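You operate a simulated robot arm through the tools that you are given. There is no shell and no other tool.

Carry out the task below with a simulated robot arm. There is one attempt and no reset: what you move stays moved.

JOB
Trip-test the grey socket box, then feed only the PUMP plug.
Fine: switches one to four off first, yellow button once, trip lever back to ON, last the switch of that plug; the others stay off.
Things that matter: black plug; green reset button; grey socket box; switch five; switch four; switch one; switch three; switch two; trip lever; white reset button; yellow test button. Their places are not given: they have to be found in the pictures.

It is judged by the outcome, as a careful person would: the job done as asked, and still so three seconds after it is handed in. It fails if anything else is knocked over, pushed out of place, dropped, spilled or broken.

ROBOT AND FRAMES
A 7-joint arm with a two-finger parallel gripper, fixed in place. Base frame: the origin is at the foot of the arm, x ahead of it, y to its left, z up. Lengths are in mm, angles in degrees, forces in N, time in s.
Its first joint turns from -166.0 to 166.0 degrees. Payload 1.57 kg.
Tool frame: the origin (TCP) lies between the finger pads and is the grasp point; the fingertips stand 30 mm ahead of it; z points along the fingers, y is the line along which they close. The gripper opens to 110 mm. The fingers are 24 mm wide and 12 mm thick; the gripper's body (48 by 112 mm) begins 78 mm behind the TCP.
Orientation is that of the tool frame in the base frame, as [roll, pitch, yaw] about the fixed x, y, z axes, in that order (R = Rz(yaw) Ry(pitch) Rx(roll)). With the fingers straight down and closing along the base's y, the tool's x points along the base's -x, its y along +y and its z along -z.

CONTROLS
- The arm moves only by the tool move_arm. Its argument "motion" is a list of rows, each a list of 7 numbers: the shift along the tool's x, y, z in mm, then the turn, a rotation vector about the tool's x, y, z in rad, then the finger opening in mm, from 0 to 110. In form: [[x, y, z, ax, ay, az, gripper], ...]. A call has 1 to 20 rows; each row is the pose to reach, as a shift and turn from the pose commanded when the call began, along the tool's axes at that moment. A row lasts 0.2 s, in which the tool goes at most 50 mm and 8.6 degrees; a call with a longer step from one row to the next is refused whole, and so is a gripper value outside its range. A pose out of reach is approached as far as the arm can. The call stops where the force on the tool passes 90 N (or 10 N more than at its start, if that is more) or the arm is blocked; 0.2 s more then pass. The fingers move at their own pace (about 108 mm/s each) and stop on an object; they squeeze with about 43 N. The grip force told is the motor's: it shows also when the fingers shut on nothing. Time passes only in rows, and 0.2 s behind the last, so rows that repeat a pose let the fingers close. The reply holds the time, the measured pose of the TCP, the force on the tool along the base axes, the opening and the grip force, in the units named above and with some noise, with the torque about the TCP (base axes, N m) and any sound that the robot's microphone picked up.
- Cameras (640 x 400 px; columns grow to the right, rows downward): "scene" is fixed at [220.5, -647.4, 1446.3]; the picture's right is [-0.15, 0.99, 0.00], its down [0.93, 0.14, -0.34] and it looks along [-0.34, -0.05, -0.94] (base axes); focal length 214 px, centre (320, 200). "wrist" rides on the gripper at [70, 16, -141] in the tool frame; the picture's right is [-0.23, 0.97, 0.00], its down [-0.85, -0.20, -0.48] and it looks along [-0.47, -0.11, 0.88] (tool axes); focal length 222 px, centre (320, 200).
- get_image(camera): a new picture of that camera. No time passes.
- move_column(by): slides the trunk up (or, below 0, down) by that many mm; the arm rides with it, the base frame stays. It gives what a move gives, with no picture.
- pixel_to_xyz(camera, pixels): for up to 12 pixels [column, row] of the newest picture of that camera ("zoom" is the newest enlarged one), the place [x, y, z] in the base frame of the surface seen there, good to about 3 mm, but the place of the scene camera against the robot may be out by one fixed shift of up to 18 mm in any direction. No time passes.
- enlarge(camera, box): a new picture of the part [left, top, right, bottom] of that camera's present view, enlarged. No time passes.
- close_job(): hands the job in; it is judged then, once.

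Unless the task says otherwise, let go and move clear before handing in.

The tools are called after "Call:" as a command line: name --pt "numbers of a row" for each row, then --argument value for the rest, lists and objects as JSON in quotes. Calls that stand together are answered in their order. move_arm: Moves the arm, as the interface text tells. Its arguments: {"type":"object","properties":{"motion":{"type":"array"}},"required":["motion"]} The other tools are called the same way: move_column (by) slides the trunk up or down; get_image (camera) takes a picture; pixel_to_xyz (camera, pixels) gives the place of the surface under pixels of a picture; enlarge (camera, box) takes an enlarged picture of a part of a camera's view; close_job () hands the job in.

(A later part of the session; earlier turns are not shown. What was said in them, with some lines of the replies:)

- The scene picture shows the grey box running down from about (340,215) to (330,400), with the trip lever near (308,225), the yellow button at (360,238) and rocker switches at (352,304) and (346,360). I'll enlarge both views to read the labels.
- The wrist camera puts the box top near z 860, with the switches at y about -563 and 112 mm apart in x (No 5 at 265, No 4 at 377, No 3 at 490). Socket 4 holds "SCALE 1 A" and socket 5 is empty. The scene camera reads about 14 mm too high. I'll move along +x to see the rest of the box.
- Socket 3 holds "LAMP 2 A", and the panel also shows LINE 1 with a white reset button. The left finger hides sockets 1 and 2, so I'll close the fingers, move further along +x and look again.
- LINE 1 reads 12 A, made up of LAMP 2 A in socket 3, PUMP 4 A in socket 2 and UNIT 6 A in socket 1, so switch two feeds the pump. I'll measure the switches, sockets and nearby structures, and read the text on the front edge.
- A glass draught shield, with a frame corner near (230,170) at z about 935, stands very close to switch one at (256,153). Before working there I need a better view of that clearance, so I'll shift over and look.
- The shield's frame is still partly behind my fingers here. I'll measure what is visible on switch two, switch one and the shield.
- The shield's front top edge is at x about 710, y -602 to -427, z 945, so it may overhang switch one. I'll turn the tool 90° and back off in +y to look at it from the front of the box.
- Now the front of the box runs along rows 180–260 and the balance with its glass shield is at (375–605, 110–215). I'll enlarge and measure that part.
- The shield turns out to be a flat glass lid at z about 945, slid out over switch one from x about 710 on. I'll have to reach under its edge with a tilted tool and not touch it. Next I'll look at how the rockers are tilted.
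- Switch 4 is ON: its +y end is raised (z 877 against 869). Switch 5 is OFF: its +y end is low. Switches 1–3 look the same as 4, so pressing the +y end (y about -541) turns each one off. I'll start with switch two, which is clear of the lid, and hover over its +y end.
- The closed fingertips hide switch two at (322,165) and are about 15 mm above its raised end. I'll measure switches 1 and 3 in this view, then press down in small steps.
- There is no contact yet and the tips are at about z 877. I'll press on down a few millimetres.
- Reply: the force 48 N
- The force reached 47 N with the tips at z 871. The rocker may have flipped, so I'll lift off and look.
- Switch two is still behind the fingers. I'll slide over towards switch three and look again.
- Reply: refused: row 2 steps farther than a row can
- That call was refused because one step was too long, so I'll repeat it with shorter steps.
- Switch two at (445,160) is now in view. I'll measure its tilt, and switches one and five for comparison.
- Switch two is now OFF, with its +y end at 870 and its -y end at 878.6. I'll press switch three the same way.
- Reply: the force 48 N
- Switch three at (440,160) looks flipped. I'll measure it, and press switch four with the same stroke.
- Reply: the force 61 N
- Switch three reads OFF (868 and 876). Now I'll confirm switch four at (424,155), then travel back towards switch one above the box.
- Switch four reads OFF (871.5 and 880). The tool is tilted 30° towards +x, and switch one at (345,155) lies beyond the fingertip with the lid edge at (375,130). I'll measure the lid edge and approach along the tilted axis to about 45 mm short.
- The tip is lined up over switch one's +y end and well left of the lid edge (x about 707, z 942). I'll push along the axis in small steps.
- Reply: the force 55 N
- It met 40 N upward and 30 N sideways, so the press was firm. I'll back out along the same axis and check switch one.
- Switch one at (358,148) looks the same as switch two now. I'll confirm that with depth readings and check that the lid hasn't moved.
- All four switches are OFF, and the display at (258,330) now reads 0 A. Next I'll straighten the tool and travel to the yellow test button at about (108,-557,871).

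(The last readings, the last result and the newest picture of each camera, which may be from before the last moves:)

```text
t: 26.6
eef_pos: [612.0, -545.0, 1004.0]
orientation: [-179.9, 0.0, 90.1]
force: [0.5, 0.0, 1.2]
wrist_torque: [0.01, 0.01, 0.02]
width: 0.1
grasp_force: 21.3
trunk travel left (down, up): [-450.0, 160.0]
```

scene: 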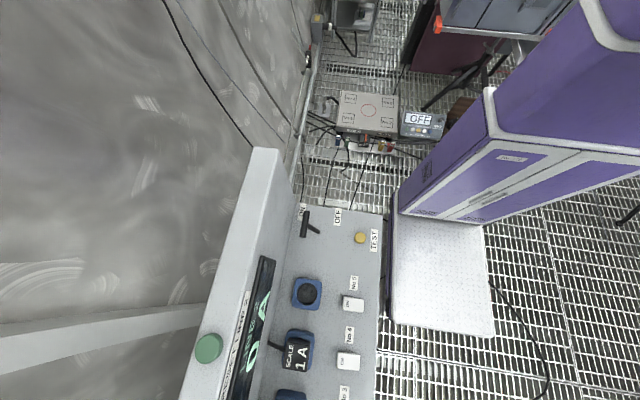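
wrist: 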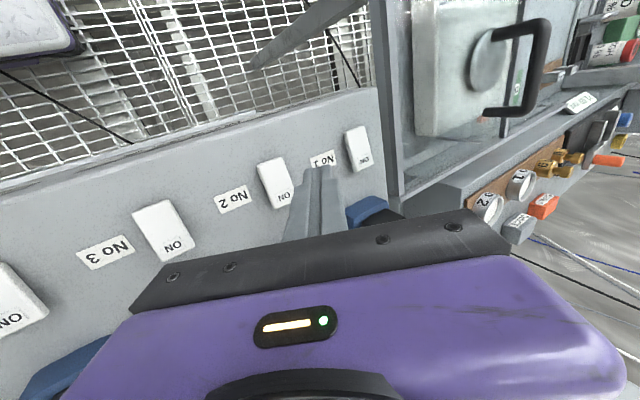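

The tool is upright again. I'll travel along -x to hover over the test button.

Call:
move_arm --pt "0 -42 0 0 0 0 0" --pt "0 -84 0 0 0 0 0" --pt "0 -126 0 0 0 0 0" --pt "0 -168 0 0 0 0 0" --pt "0 -210 0 0 0 0 0" --pt "0 -252 0 0 0 0 0" --pt "0 -294 0 0 0 0 0" --pt "0 -336 0 0 0 0 0" --pt "0 -378 0 0 0 0 0" --pt "0 -420 0 0 0 0 0" --pt "-4 -460 0 0 0 0 0" --pt "-8 -490 0 0 0 0 0" --pt "-12 -504 0 0 0 0 0" --pt "-12 -504 30 0 0 0 0" --pt "-12 -504 50 0 0 0 0" --pt "-12 -504 50 0 0 0 0"

Call:
get_image --camera "wrist"

Call:
get_image --camera "scene"

```text
t: 30.0
eef_pos: [111.2, -557.3, 954.0]
orientation: [180.0, 0.0, 90.1]
force: [0.0, -0.7, 0.3]
wrist_torque: [0.0, -0.03, 0.01]
width: 0.2
grasp_force: 20.9
trunk travel left (down, up): [-450.0, 160.0]
```

```text
taken
```

wrist: 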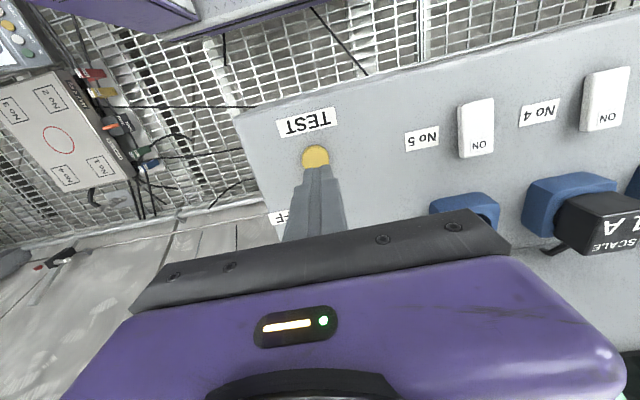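

```text
taken
```

scene: 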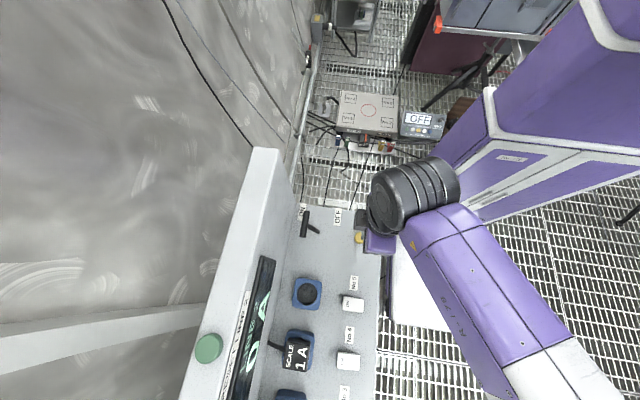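

The tip is over the yellow button, whose +y side shows at (315,155). I'll measure it and go down to just above it.

Call:
pixel_to_xyz --camera "wrist" --pixels '[[315, 150], [308, 156], [324, 156], [315, 160]]'

Call:
move_arm --pt "0 0 20 0 0 0 0" --pt "0 0 35 0 0 0 0" --pt "0 0 47 0 0 0 0" --pt "0 0 47 0 0 0 0"

Call:
get_image --camera "wrist"

```text
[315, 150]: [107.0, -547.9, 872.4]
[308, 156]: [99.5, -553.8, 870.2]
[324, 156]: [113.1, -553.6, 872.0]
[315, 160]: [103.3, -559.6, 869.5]
```

```text
t: 31.0
eef_pos: [108.3, -555.0, 907.3]
orientation: [179.9, 0.0, 90.1]
force: [0.2, 0.2, 0.6]
wrist_torque: [-0.01, 0.01, 0.0]
width: 0.0
grasp_force: 21.2
trunk travel left (down, up): [-450.0, 160.0]
```

```text
taken
```

wrist: 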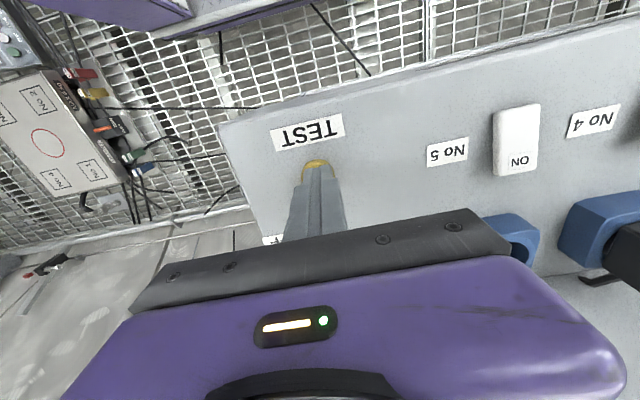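

The tip is about 6 mm above the button, so I'll press it once, smoothly.

Call:
move_arm --pt "0 0 5 0 0 0 0" --pt "0 0 8 0 0 0 0" --pt "0 0 11 0 0 0 0" --pt "0 0 13 0 0 0 0"

Call:
get_image --camera "scene"

Call:
enlarge --camera "scene" --box '[260, 190, 400, 280]'

```text
t: 32.0
eef_pos: [106.9, -555.1, 896.3]
orientation: [-180.0, 0.1, 90.1]
force: [0.7, -0.5, 6.3]
wrist_torque: [-0.07, 0.01, -0.04]
width: 0.0
grasp_force: 21.2
trunk travel left (down, up): [-450.0, 160.0]
heard: click
```

```text
taken
```

scene: 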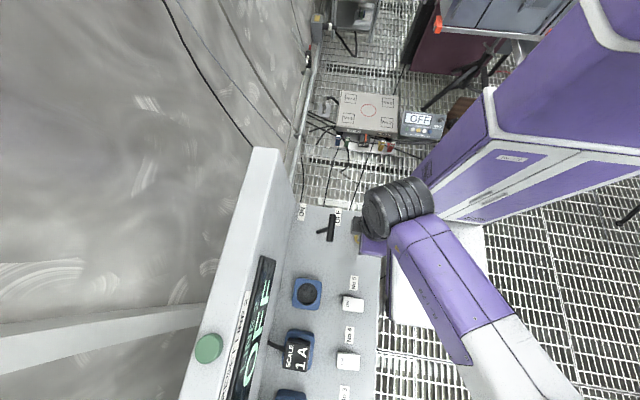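

```text
4.44 times, centred on (330, 235) of scene
```

zoom: 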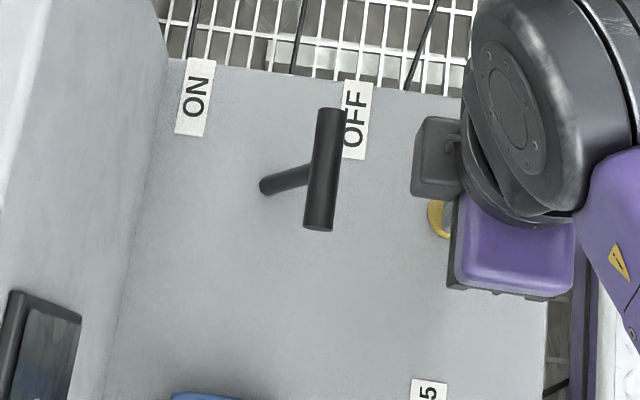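

I heard a click, the lever has swung to OFF at (330,228), and the display reads OFF. I'll lift straight off the button and measure the lever.

Call:
move_arm --pt "0 0 -20 0 0 0 0" --pt "0 0 -60 0 0 0 0" --pt "20 0 -105 0 0 0 0" --pt "20 0 -130 0 0 0 0" --pt "20 0 -130 0 0 0 0"

Call:
get_image --camera "scene"

Call:
enlarge --camera "scene" --box '[260, 190, 400, 280]'

Call:
pixel_to_xyz --camera "zoom" --pixels '[[325, 115], [322, 165], [318, 222], [285, 178], [265, 186], [335, 165]]'

Call:
get_image --camera "wrist"

```text
t: 33.2
eef_pos: [106.3, -535.9, 1025.7]
orientation: [180.0, 0.0, 90.1]
force: [0.6, -0.3, 0.1]
wrist_torque: [-0.01, -0.02, 0.0]
width: 0.0
grasp_force: 21.4
trunk travel left (down, up): [-450.0, 160.0]
```

```text
taken
```

scene: 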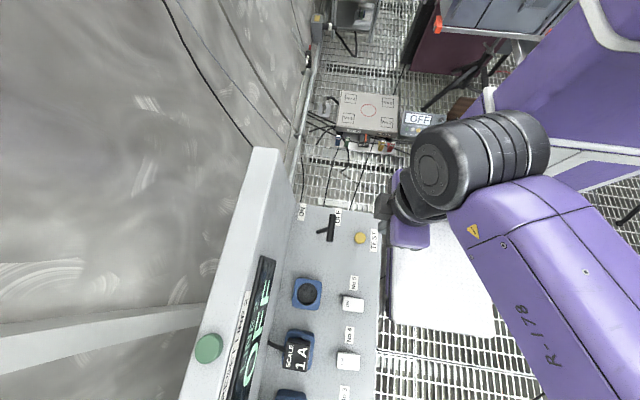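

```text
4.44 times, centred on (330, 235) of scene
```

zoom: 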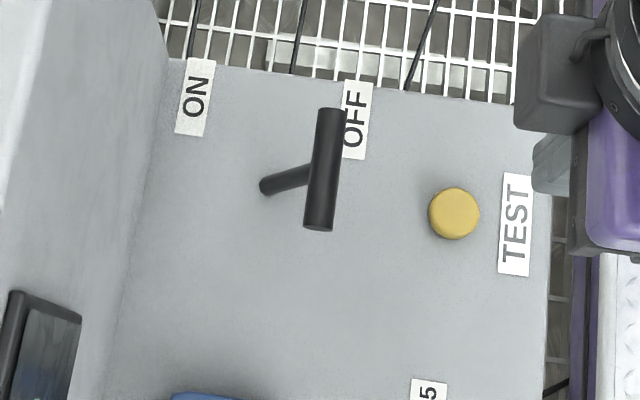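

```text
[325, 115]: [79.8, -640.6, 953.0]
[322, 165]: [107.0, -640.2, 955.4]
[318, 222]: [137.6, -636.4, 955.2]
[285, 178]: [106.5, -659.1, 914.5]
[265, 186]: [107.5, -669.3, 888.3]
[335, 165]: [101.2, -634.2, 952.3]
```

```text
taken
```

wrist: 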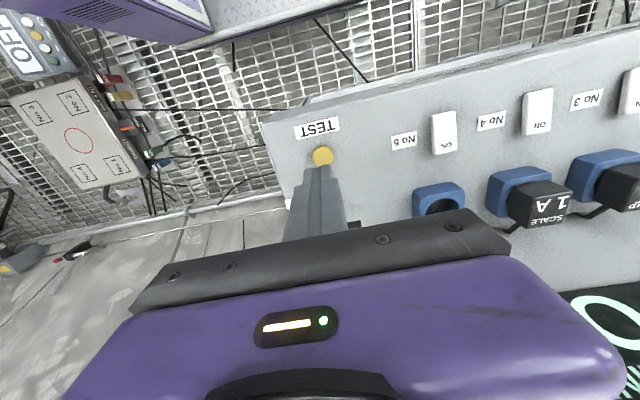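

The button has come back up. The lever's T-bar is at about x 77–135, y -641, z 935 (scene reading corrected), with the pivot near y -672. I'll check the sloped back panel's surface so I know how far -y the gripper can go.

Call:
pixel_to_xyz --camera "scene" --pixels '[[285, 225], [278, 220], [270, 215], [262, 210], [255, 205], [248, 200], [268, 170], [278, 160], [292, 240], [245, 230], [297, 225], [330, 228]]'

```text
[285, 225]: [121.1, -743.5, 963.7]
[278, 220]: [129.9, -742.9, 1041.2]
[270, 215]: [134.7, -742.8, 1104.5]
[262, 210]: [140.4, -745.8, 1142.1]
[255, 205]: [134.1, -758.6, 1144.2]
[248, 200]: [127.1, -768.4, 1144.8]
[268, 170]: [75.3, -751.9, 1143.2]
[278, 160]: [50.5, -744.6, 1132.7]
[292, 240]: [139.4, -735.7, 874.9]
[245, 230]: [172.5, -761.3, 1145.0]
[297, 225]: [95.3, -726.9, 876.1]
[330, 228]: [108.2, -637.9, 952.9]
```

The panel face is vertical at y about -743, so pushing to y -681 leaves clearance. I'll bring the closed fingers in beside the lever bar on its +y side, with the tips at about z 920.

Call:
move_arm --pt "-35 -1 0 0 0 0 0" --pt "-65 -1 0 0 0 0 0" --pt "-65 -1 40 0 0 0 0" --pt "-65 -1 75 0 0 0 0" --pt "-65 -1 75 0 0 0 0"

Call:
get_image --camera "scene"

Call:
enlarge --camera "scene" --box '[260, 190, 400, 280]'

Call:
get_image --camera "wrist"

```text
t: 34.4
eef_pos: [106.3, -599.9, 947.2]
orientation: [-180.0, 0.0, 90.2]
force: [-1.0, -0.4, 0.7]
wrist_torque: [0.01, 0.03, 0.01]
width: 0.2
grasp_force: 22.0
trunk travel left (down, up): [-450.0, 160.0]
```

```text
taken
```

scene: 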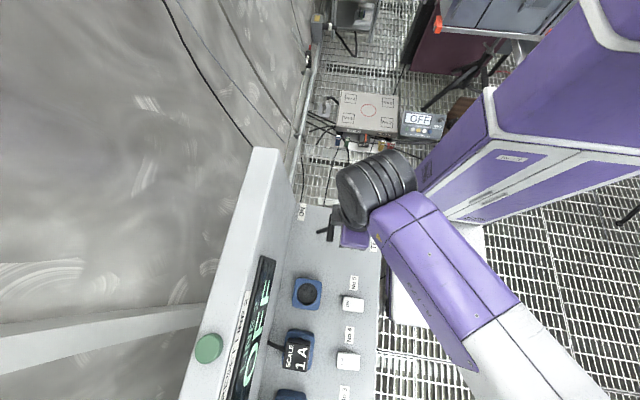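

```text
4.44 times, centred on (330, 235) of scene
```

zoom: 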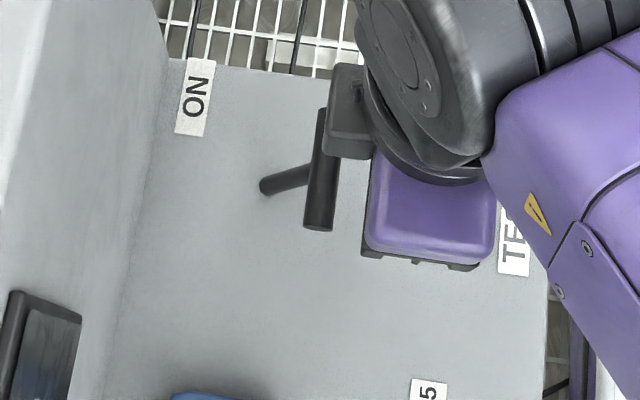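

```text
taken
```

wrist: 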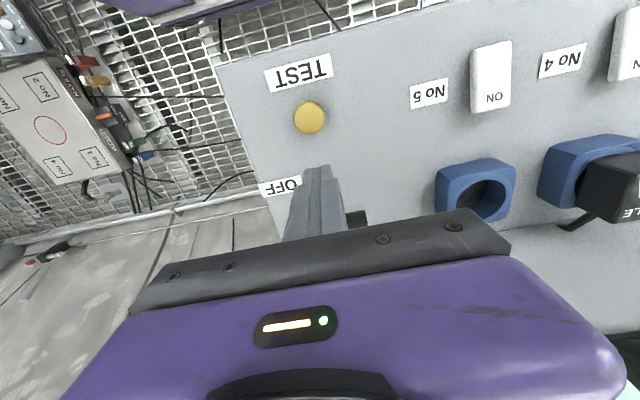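

The fingers are beside the lever with a gap. The grey wrist block at zoom (345,110) reaches furthest in -y, so I'll measure it before pushing.

Call:
pixel_to_xyz --camera "zoom" --pixels '[[340, 80], [335, 145], [365, 220], [370, 60], [322, 215], [270, 184]]'

Call:
move_arm --pt "-10 0 0 0 0 0 0" --pt "-18 0 0 0 0 0 0" --pt "-24 0 0 0 0 0 0" --pt "-30 0 0 0 0 0 0"

```text
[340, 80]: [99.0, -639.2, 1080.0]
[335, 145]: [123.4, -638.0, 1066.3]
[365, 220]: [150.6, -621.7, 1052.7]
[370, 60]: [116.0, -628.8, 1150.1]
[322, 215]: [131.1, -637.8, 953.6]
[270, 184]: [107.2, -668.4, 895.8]
```

```text
t: 35.4
eef_pos: [108.6, -630.0, 948.7]
orientation: [-180.0, 0.0, 90.0]
force: [-0.1, 1.5, 2.2]
wrist_torque: [0.02, 0.0, 0.04]
width: 0.0
grasp_force: 21.7
trunk travel left (down, up): [-450.0, 160.0]
```

The block reaches 39 mm ahead of the TCP, so at TCP y -681 it would be at -720, still clear of the panel at -743. Contact with the lever has started lightly, so I'll push on in -y.

Call:
move_arm --pt "-8 0 0 0 0 0 0" --pt "-16 0 0 0 0 0 0" --pt "-24 0 0 0 0 0 0" --pt "-32 0 0 0 0 0 0" --pt "-38 0 0 0 0 0 0" --pt "-42 0 0 0 0 0 0"

Call:
get_image --camera "scene"

Call:
enlarge --camera "scene" --box '[240, 190, 380, 280]'

```text
t: 36.8
eef_pos: [107.1, -673.4, 948.4]
orientation: [180.0, 0.0, 89.9]
force: [-0.2, -0.4, -0.5]
wrist_torque: [0.0, 0.0, -0.03]
width: 0.0
grasp_force: 21.2
trunk travel left (down, up): [-450.0, 160.0]
```

```text
taken
```

scene: 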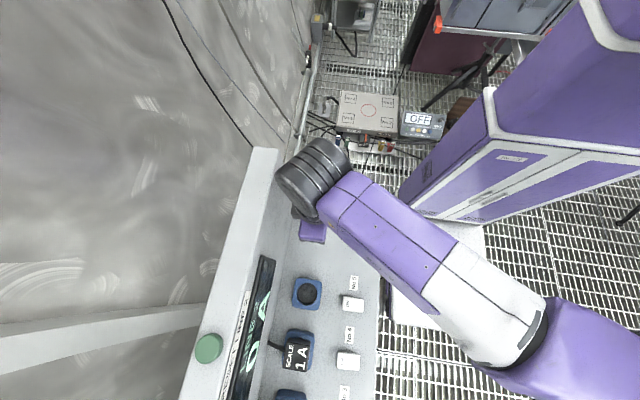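

```text
4.44 times, centred on (310, 235) of scene
```

zoom: 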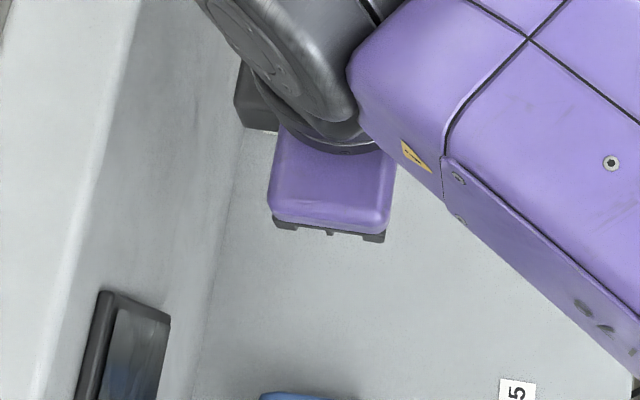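

The force has dropped to zero, so the lever has probably gone over centre. I'll back off in +y, rise and check it.

Call:
move_arm --pt "30 0 0 0 0 0 0" --pt "70 0 -10 0 0 0 0" --pt "100 0 -40 0 0 0 0" --pt "140 0 -60 0 0 0 0" --pt "140 0 -60 0 0 0 0"

Call:
get_image --camera "scene"

Call:
enlarge --camera "scene" --box '[220, 190, 400, 400]'

Call:
pixel_to_xyz --camera "scene" --pixels '[[305, 224], [314, 230], [360, 238]]'

```text
t: 38.0
eef_pos: [109.8, -532.9, 1012.0]
orientation: [-179.9, 0.1, 90.1]
force: [0.7, -1.1, -0.3]
wrist_torque: [0.04, -0.03, 0.01]
width: 0.0
grasp_force: 21.6
trunk travel left (down, up): [-450.0, 160.0]
```

```text
taken
```

scene: 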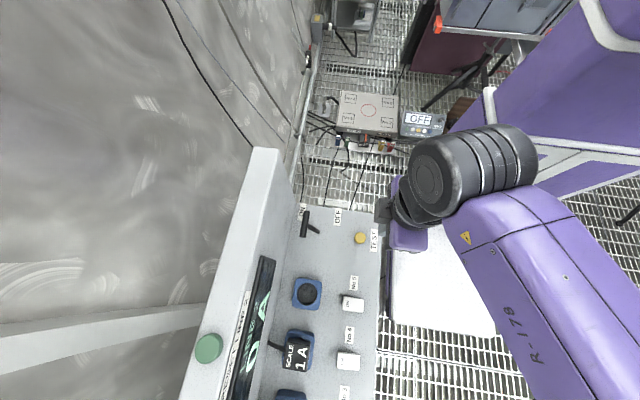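

```text
1.90 times, centred on (310, 295) of scene
```

zoom: 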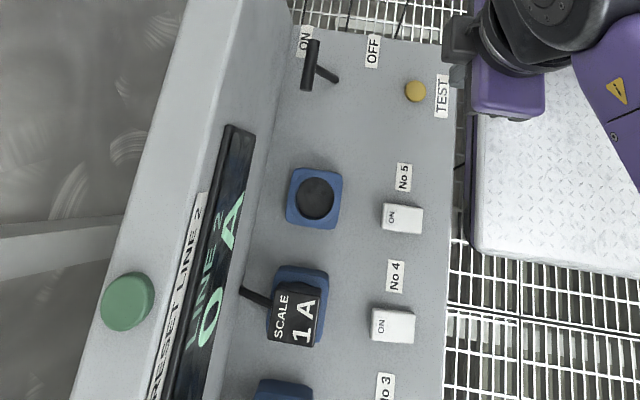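

```text
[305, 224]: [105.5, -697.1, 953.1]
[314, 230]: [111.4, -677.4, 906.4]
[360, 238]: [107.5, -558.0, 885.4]
```

The lever is back at ON (y -697), and the display reads 0 A. Now I'll travel to switch two's ON end at about (603,-584).

Call:
move_arm --pt "0 45 0 0 0 0 0" --pt "0 90 0 0 0 0 0" --pt "0 135 0 0 0 0 0" --pt "0 180 0 0 0 0 0" --pt "0 225 0 0 0 0 0" --pt "0 270 0 0 0 0 0" --pt "0 315 0 0 0 0 0" --pt "0 360 0 0 0 0 0" --pt "0 405 0 0 0 0 0" --pt "0 450 0 0 0 0 0" --pt "0 494 0 0 0 0 0" --pt "0 494 0 0 0 0 0"

Call:
get_image --camera "wrist"

```text
t: 40.6
eef_pos: [600.3, -532.2, 1007.0]
orientation: [180.0, -0.1, 90.2]
force: [0.3, 0.8, 0.0]
wrist_torque: [-0.01, 0.01, 0.0]
width: 0.0
grasp_force: 21.5
trunk travel left (down, up): [-450.0, 160.0]
```

```text
taken
```

wrist: 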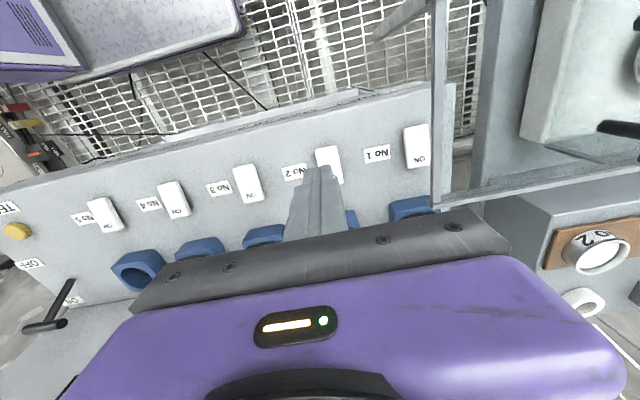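

The fingers are above switch two. I'll move to y -584 and lower to just above the raised ON end.

Call:
pixel_to_xyz --camera "wrist" --pixels '[[328, 152], [338, 178], [262, 228], [405, 203], [270, 240], [415, 130], [246, 170]]'

Call:
move_arm --pt "-30 3 0 0 0 0 0" --pt "-52 3 0 0 0 0 0" --pt "-52 3 40 0 0 0 0" --pt "-52 3 75 0 0 0 0" --pt "-52 3 88 0 0 0 0" --pt "-52 3 88 0 0 0 0"

Call:
get_image --camera "wrist"

```text
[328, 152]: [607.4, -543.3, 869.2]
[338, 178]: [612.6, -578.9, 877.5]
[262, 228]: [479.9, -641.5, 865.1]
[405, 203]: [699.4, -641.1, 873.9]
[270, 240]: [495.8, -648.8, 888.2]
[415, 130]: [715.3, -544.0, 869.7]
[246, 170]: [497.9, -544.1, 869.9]
```

```text
t: 42.0
eef_pos: [602.3, -579.9, 975.9]
orientation: [179.9, 0.1, 90.1]
force: [-0.3, -0.1, -0.2]
wrist_torque: [-0.04, 0.02, 0.0]
width: 0.0
grasp_force: 21.2
out of reach, approached as far as the arm can: row 2, 3, 4, 5, 6
trunk travel left (down, up): [-450.0, 160.0]
```

```text
taken
```

wrist: 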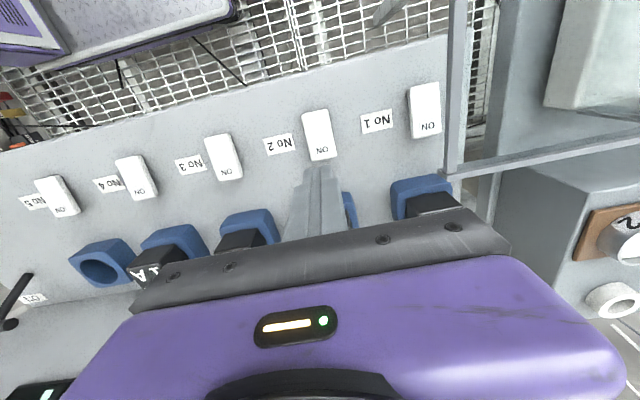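

The arm couldn't reach the commanded pose: it stopped at z 976 (tips at 946), clear of everything. I'll raise the arm and then lower the trunk, so the arm has a more comfortable posture for this press.

Call:
move_arm --pt "0 0 -40 0 0 0 0" --pt "10 0 -80 0 0 0 0" --pt "20 0 -120 0 0 0 0" --pt "30 0 -160 0 0 0 0" --pt "40 0 -200 0 0 0 0" --pt "40 0 -200 0 0 0 0"

```text
t: 43.4
eef_pos: [602.8, -537.5, 1176.7]
orientation: [180.0, 0.0, 90.1]
force: [0.8, -0.6, -0.5]
wrist_torque: [0.01, 0.0, 0.01]
width: 0.0
grasp_force: 20.7
trunk travel left (down, up): [-450.0, 160.0]
```

The arm is now at z 1177. I'll lower the trunk 200 mm, which should put the tips at about z 947.

Call:
move_column --by -200

Call:
get_image --camera "scene"

Call:
get_image --camera "wrist"

```text
t: 45.6
eef_pos: [603.0, -539.2, 975.9]
orientation: [-180.0, 0.0, 90.1]
force: [0.3, 0.6, 0.4]
wrist_torque: [-0.03, 0.02, 0.01]
width: 0.3
grasp_force: 21.5
trunk travel left (down, up): [-250.0, 360.0]
```

```text
taken
```

scene: 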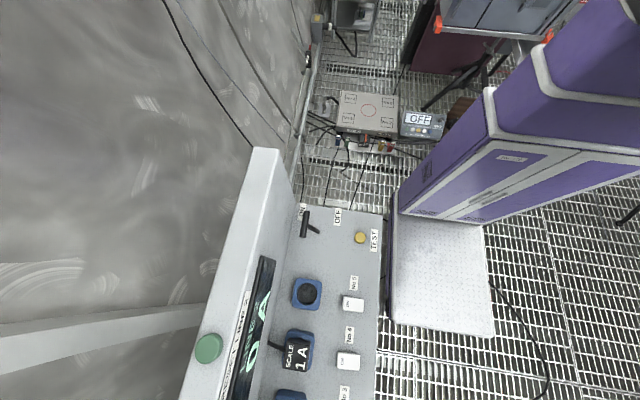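

```text
taken
```

wrist: 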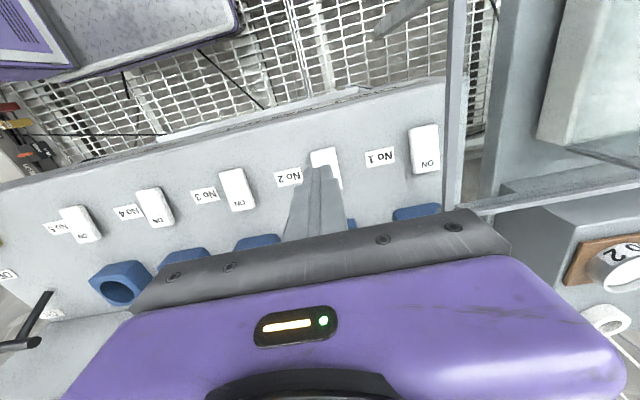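

The trunk is down and the pose is otherwise unchanged. I'll move to y -584 and lower towards the ON end.

Call:
move_arm --pt "-25 1 0 0 0 0 0" --pt "-45 1 0 0 0 0 0" --pt "-45 1 30 0 0 0 0" --pt "-45 1 55 0 0 0 0" --pt "-45 1 55 0 0 0 0"

Call:
get_image --camera "wrist"

Call:
enlarge --camera "wrist" --box '[220, 80, 440, 240]'

```text
t: 46.8
eef_pos: [597.2, -574.4, 973.7]
orientation: [179.9, 0.1, 90.4]
force: [1.1, -0.6, -0.8]
wrist_torque: [0.0, 0.02, -0.03]
width: 0.0
grasp_force: 21.1
out of reach, approached as far as the arm can: row 2, 3, 4, 5
trunk travel left (down, up): [-250.0, 360.0]
```

```text
taken
```

wrist: 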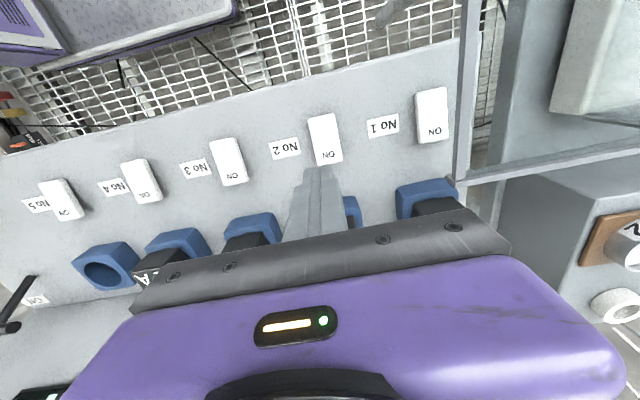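

```text
2.50 times, centred on (330, 160) of wrist
```

zoom: 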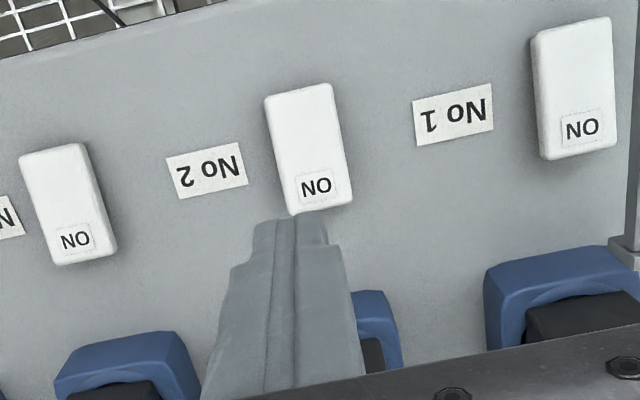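

It's still out of reach with the tool vertical at y about -575. Tilting the tips towards -y brings the wrist back inside its reach. I'll pull back a little and tilt 25°.

Call:
move_arm --pt "15 3 0 0 0 0 0" --pt "30 6 0 0 0 0 0" --pt "30 6 0 0 -0.11 0 0" --pt "30 6 0 0 -0.22 0 0" --pt "30 6 0 0 -0.33 0 0" --pt "30 6 0 0 -0.436 0 0" --pt "30 6 0 0 -0.436 0 0"

Call:
get_image --camera "wrist"

```text
t: 48.4
eef_pos: [602.5, -547.1, 971.7]
orientation: [-180.0, 25.0, 90.1]
force: [0.2, -0.3, 0.1]
wrist_torque: [0.02, 0.03, -0.04]
width: 0.2
grasp_force: 21.5
trunk travel left (down, up): [-250.0, 360.0]
```

```text
taken
```

wrist: 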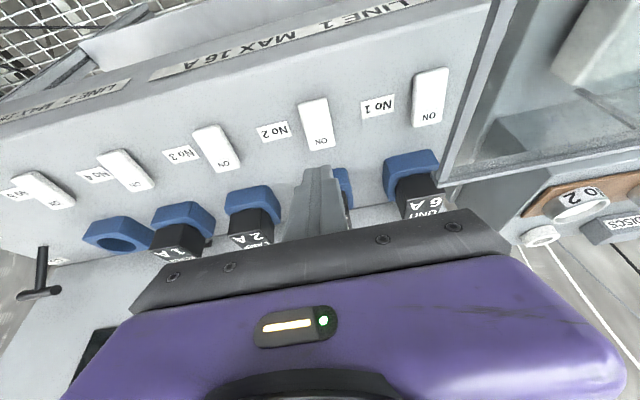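

The tilt worked without any reach warning. I'll bring the tip in over switch two's ON end, stopping about 25 mm above it.

Call:
move_arm --pt "-6 0 15 0 0 0 0" --pt "-10 0 30 0 0 0 0" --pt "-12.4 0 46.6 0 0 0 0" --pt "-12.4 0 46.6 0 0 0 0"

Call:
get_image --camera "wrist"

Call:
enlarge --camera "wrist" --box '[220, 80, 440, 240]'

```text
t: 49.4
eef_pos: [601.7, -574.4, 934.7]
orientation: [-180.0, 25.0, 90.1]
force: [-0.1, -0.7, -0.6]
wrist_torque: [0.04, -0.01, 0.01]
width: 0.3
grasp_force: 21.0
trunk travel left (down, up): [-250.0, 360.0]
```

```text
taken
```

wrist: 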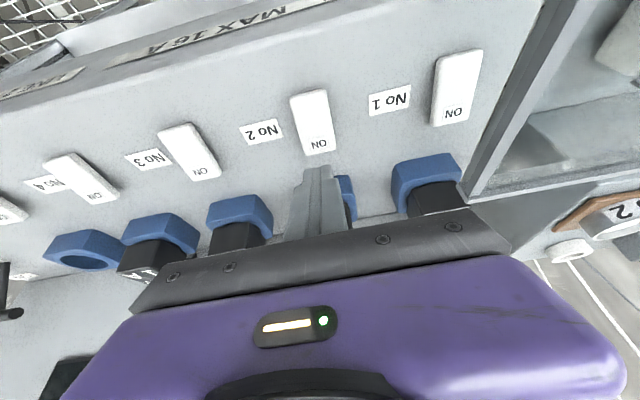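

```text
2.50 times, centred on (330, 160) of wrist
```

zoom: 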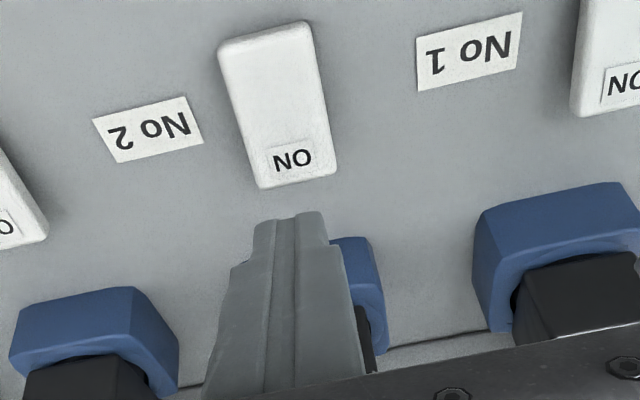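

The tip appears beyond the ON end only because of parallax; by computation its near corner is at y about -576. I'll shift 3 mm further in -y and press straight down in small steps.

Call:
move_arm --pt "2.4 0 12.1 0 0 0 0" --pt "6.6 0 21.2 0 0 0 0" --pt "8.7 0 25.7 0 0 0 0" --pt "10.4 0 29.4 0 0 0 0" --pt "12.1 0 33 0 0 0 0" --pt "13.4 0 35.7 0 0 0 0"

Call:
get_image --camera "wrist"

Call:
enlarge --camera "wrist" --box '[220, 80, 440, 240]'

```text
t: 50.8
eef_pos: [602.1, -581.1, 904.2]
orientation: [179.9, 25.5, 90.1]
force: [4.5, 7.4, 42.1]
wrist_torque: [0.17, -0.12, -0.2]
width: 0.0
grasp_force: 21.7
trunk travel left (down, up): [-250.0, 360.0]
```

```text
taken
```

wrist: 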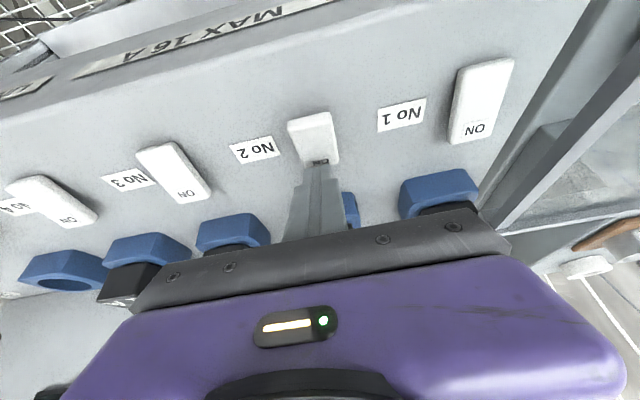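

```text
2.50 times, centred on (330, 160) of wrist
```

zoom: 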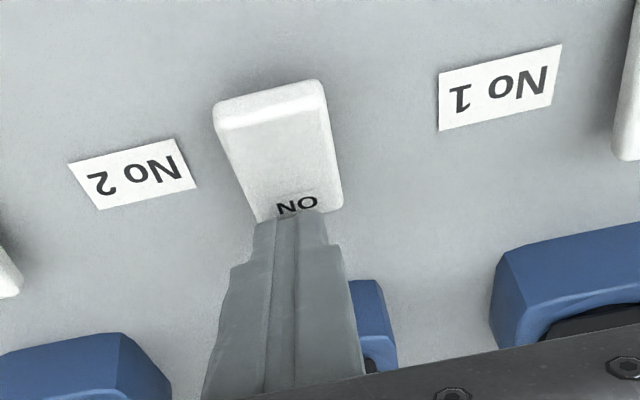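

Switch two's +y end at (312,118) is now raised, so it's ON. I'll lift straight up and clear, then check all the switches and the display.

Call:
move_arm --pt "-8.5 0 -18.1 0 0 0 0" --pt "-16.9 0 -36.2 0 0 0 0" --pt "-16 0 -75 0 0 0 0" --pt "-10 0 -115 0 0 0 0" --pt "-10 0 -150 0 0 0 0" --pt "-10 0 -190 0 0 0 0" --pt "-10 0 -190 0 0 0 0"

Call:
get_image --camera "wrist"

Call:
enlarge --camera "wrist" --box '[0, 60, 480, 360]'

Call:
get_image --camera "scene"

```text
t: 52.4
eef_pos: [598.6, -509.2, 1077.9]
orientation: [-179.9, 25.1, 90.1]
force: [0.2, 0.6, 0.3]
wrist_torque: [0.01, 0.04, 0.01]
width: 0.0
grasp_force: 20.8
trunk travel left (down, up): [-250.0, 360.0]
```

```text
taken
```

wrist: 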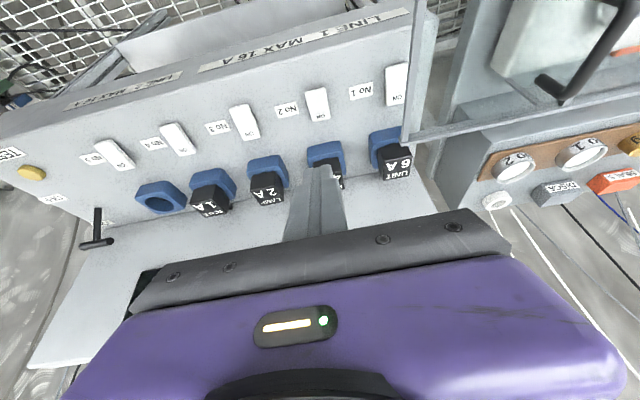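

```text
1.33 times, centred on (240, 210) of wrist
```

zoom: 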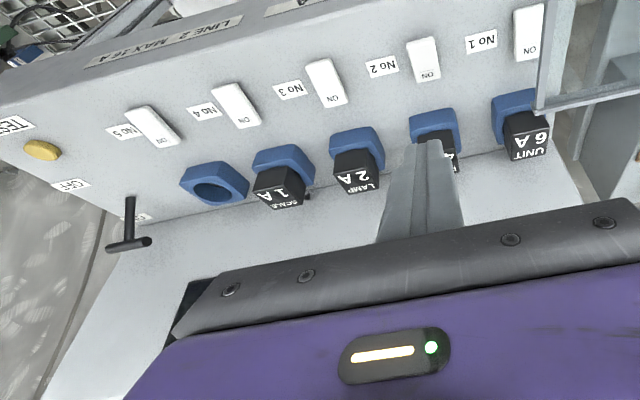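

```text
taken
```

scene: 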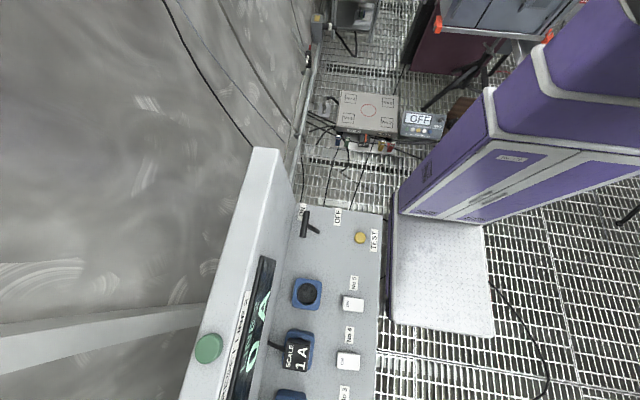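

All the switches show in this view. I'll check the depth at both ends of each, then straighten up and turn back so the wrist camera can see the LINE 1 display.

Call:
pixel_to_xyz --camera "wrist" --pixels '[[395, 72], [397, 100], [315, 94], [319, 115], [238, 110], [249, 134], [170, 130], [184, 150], [104, 146], [124, 165], [410, 60], [403, 136]]'

Call:
move_arm --pt "0 0 -20 0 0.11 0 0" --pt "0 0 -40 0 0.22 0 0" --pt "0 0 -60 0 0.33 0 0" --pt "0 0 -80 0 0.436 0 0" --pt "0 0 -80 0 0.436 0 0"

Call:
move_arm --pt "0 0 0 0 0 -0.14 0" --pt "0 0 0 0 0 -0.28 0" --pt "0 0 0 0 0 -0.42 0" --pt "0 0 0 0 0 -0.56 0" --pt "0 0 0 0 0 -0.7 0" --pt "0 0 0 0 0 -0.84 0" --pt "0 0 0 0 0 -0.98 0" --pt "0 0 0 0 0 -1.12 0" --pt "0 0 0 0 0 -1.26 0" --pt "0 0 0 0 0 -1.4 0" --pt "0 0 0 0 0 -1.5 0" --pt "0 0 0 0 0 -1.57 0" --pt "0 0 0 0 0 -1.57 0"

Call:
get_image --camera "wrist"

```text
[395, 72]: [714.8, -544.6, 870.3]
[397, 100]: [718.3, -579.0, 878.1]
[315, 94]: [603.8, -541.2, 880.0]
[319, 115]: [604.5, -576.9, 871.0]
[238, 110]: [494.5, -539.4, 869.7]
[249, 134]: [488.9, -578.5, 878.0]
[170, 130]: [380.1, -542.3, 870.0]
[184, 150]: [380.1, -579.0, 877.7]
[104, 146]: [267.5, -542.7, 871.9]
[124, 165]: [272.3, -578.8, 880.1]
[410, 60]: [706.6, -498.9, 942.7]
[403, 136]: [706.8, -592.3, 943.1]
```

```text
t: 53.6
eef_pos: [600.9, -474.3, 1149.2]
orientation: [179.9, -0.1, 90.1]
force: [0.0, -0.1, 0.1]
wrist_torque: [0.01, 0.0, -0.04]
width: 0.0
grasp_force: 21.2
trunk travel left (down, up): [-250.0, 360.0]
```

```text
t: 56.4
eef_pos: [601.0, -474.5, 1145.6]
orientation: [179.9, 0.0, -179.9]
force: [1.0, -0.2, 0.5]
wrist_torque: [0.0, -0.03, 0.01]
width: 0.0
grasp_force: 21.3
trunk travel left (down, up): [-250.0, 360.0]
```

```text
taken
```

wrist: 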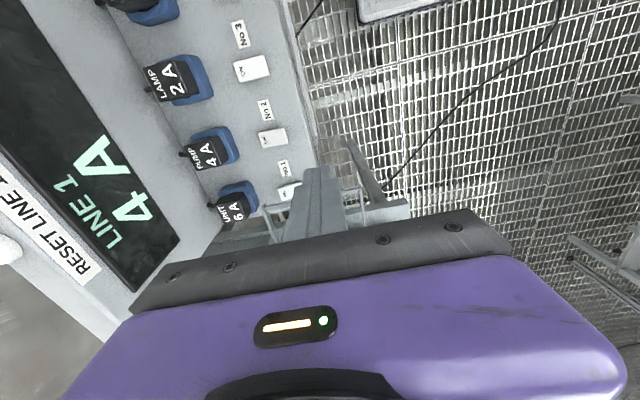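

LINE 1 now reads 4 A, which is the PUMP plug alone. Switch two is ON (880 and 871), and switches one, three, four and five are OFF. The lever is at ON, the lid is still at x 706.7, and the arm is clear, so I'm handing in.

Call:
close_job

```text
The job is handed in.
```

The grey socket box is trip-tested and only the PUMP plug is fed. LINE 1 reads 4 A, which is the pump's rating on its own. I've handed the job in, but the reply didn't give a verdict.

- **Switches one to four:** I turned all four off first, and depth readings at both ends of each switch confirmed it. Switch five was already off and I left it alone.
- **Yellow test button:** I pressed it once. It clicked, the trip lever swung to OFF and the display read OFF.
- **Trip lever:** I pushed it back to ON, and it stayed there.
- **PUMP plug:** It sits in socket two, so I turned on switch two last. Switches one, three, four and five all read off afterwards.

Switch one sits partly under a sliding glass lid from the balance next to it. I reached under the lid's edge with the tool tilted, and the lid measured in the same place afterwards. I didn't touch the green or white reset buttons, and I also lowered the robot's trunk 200 mm while setting up to reach switch two.
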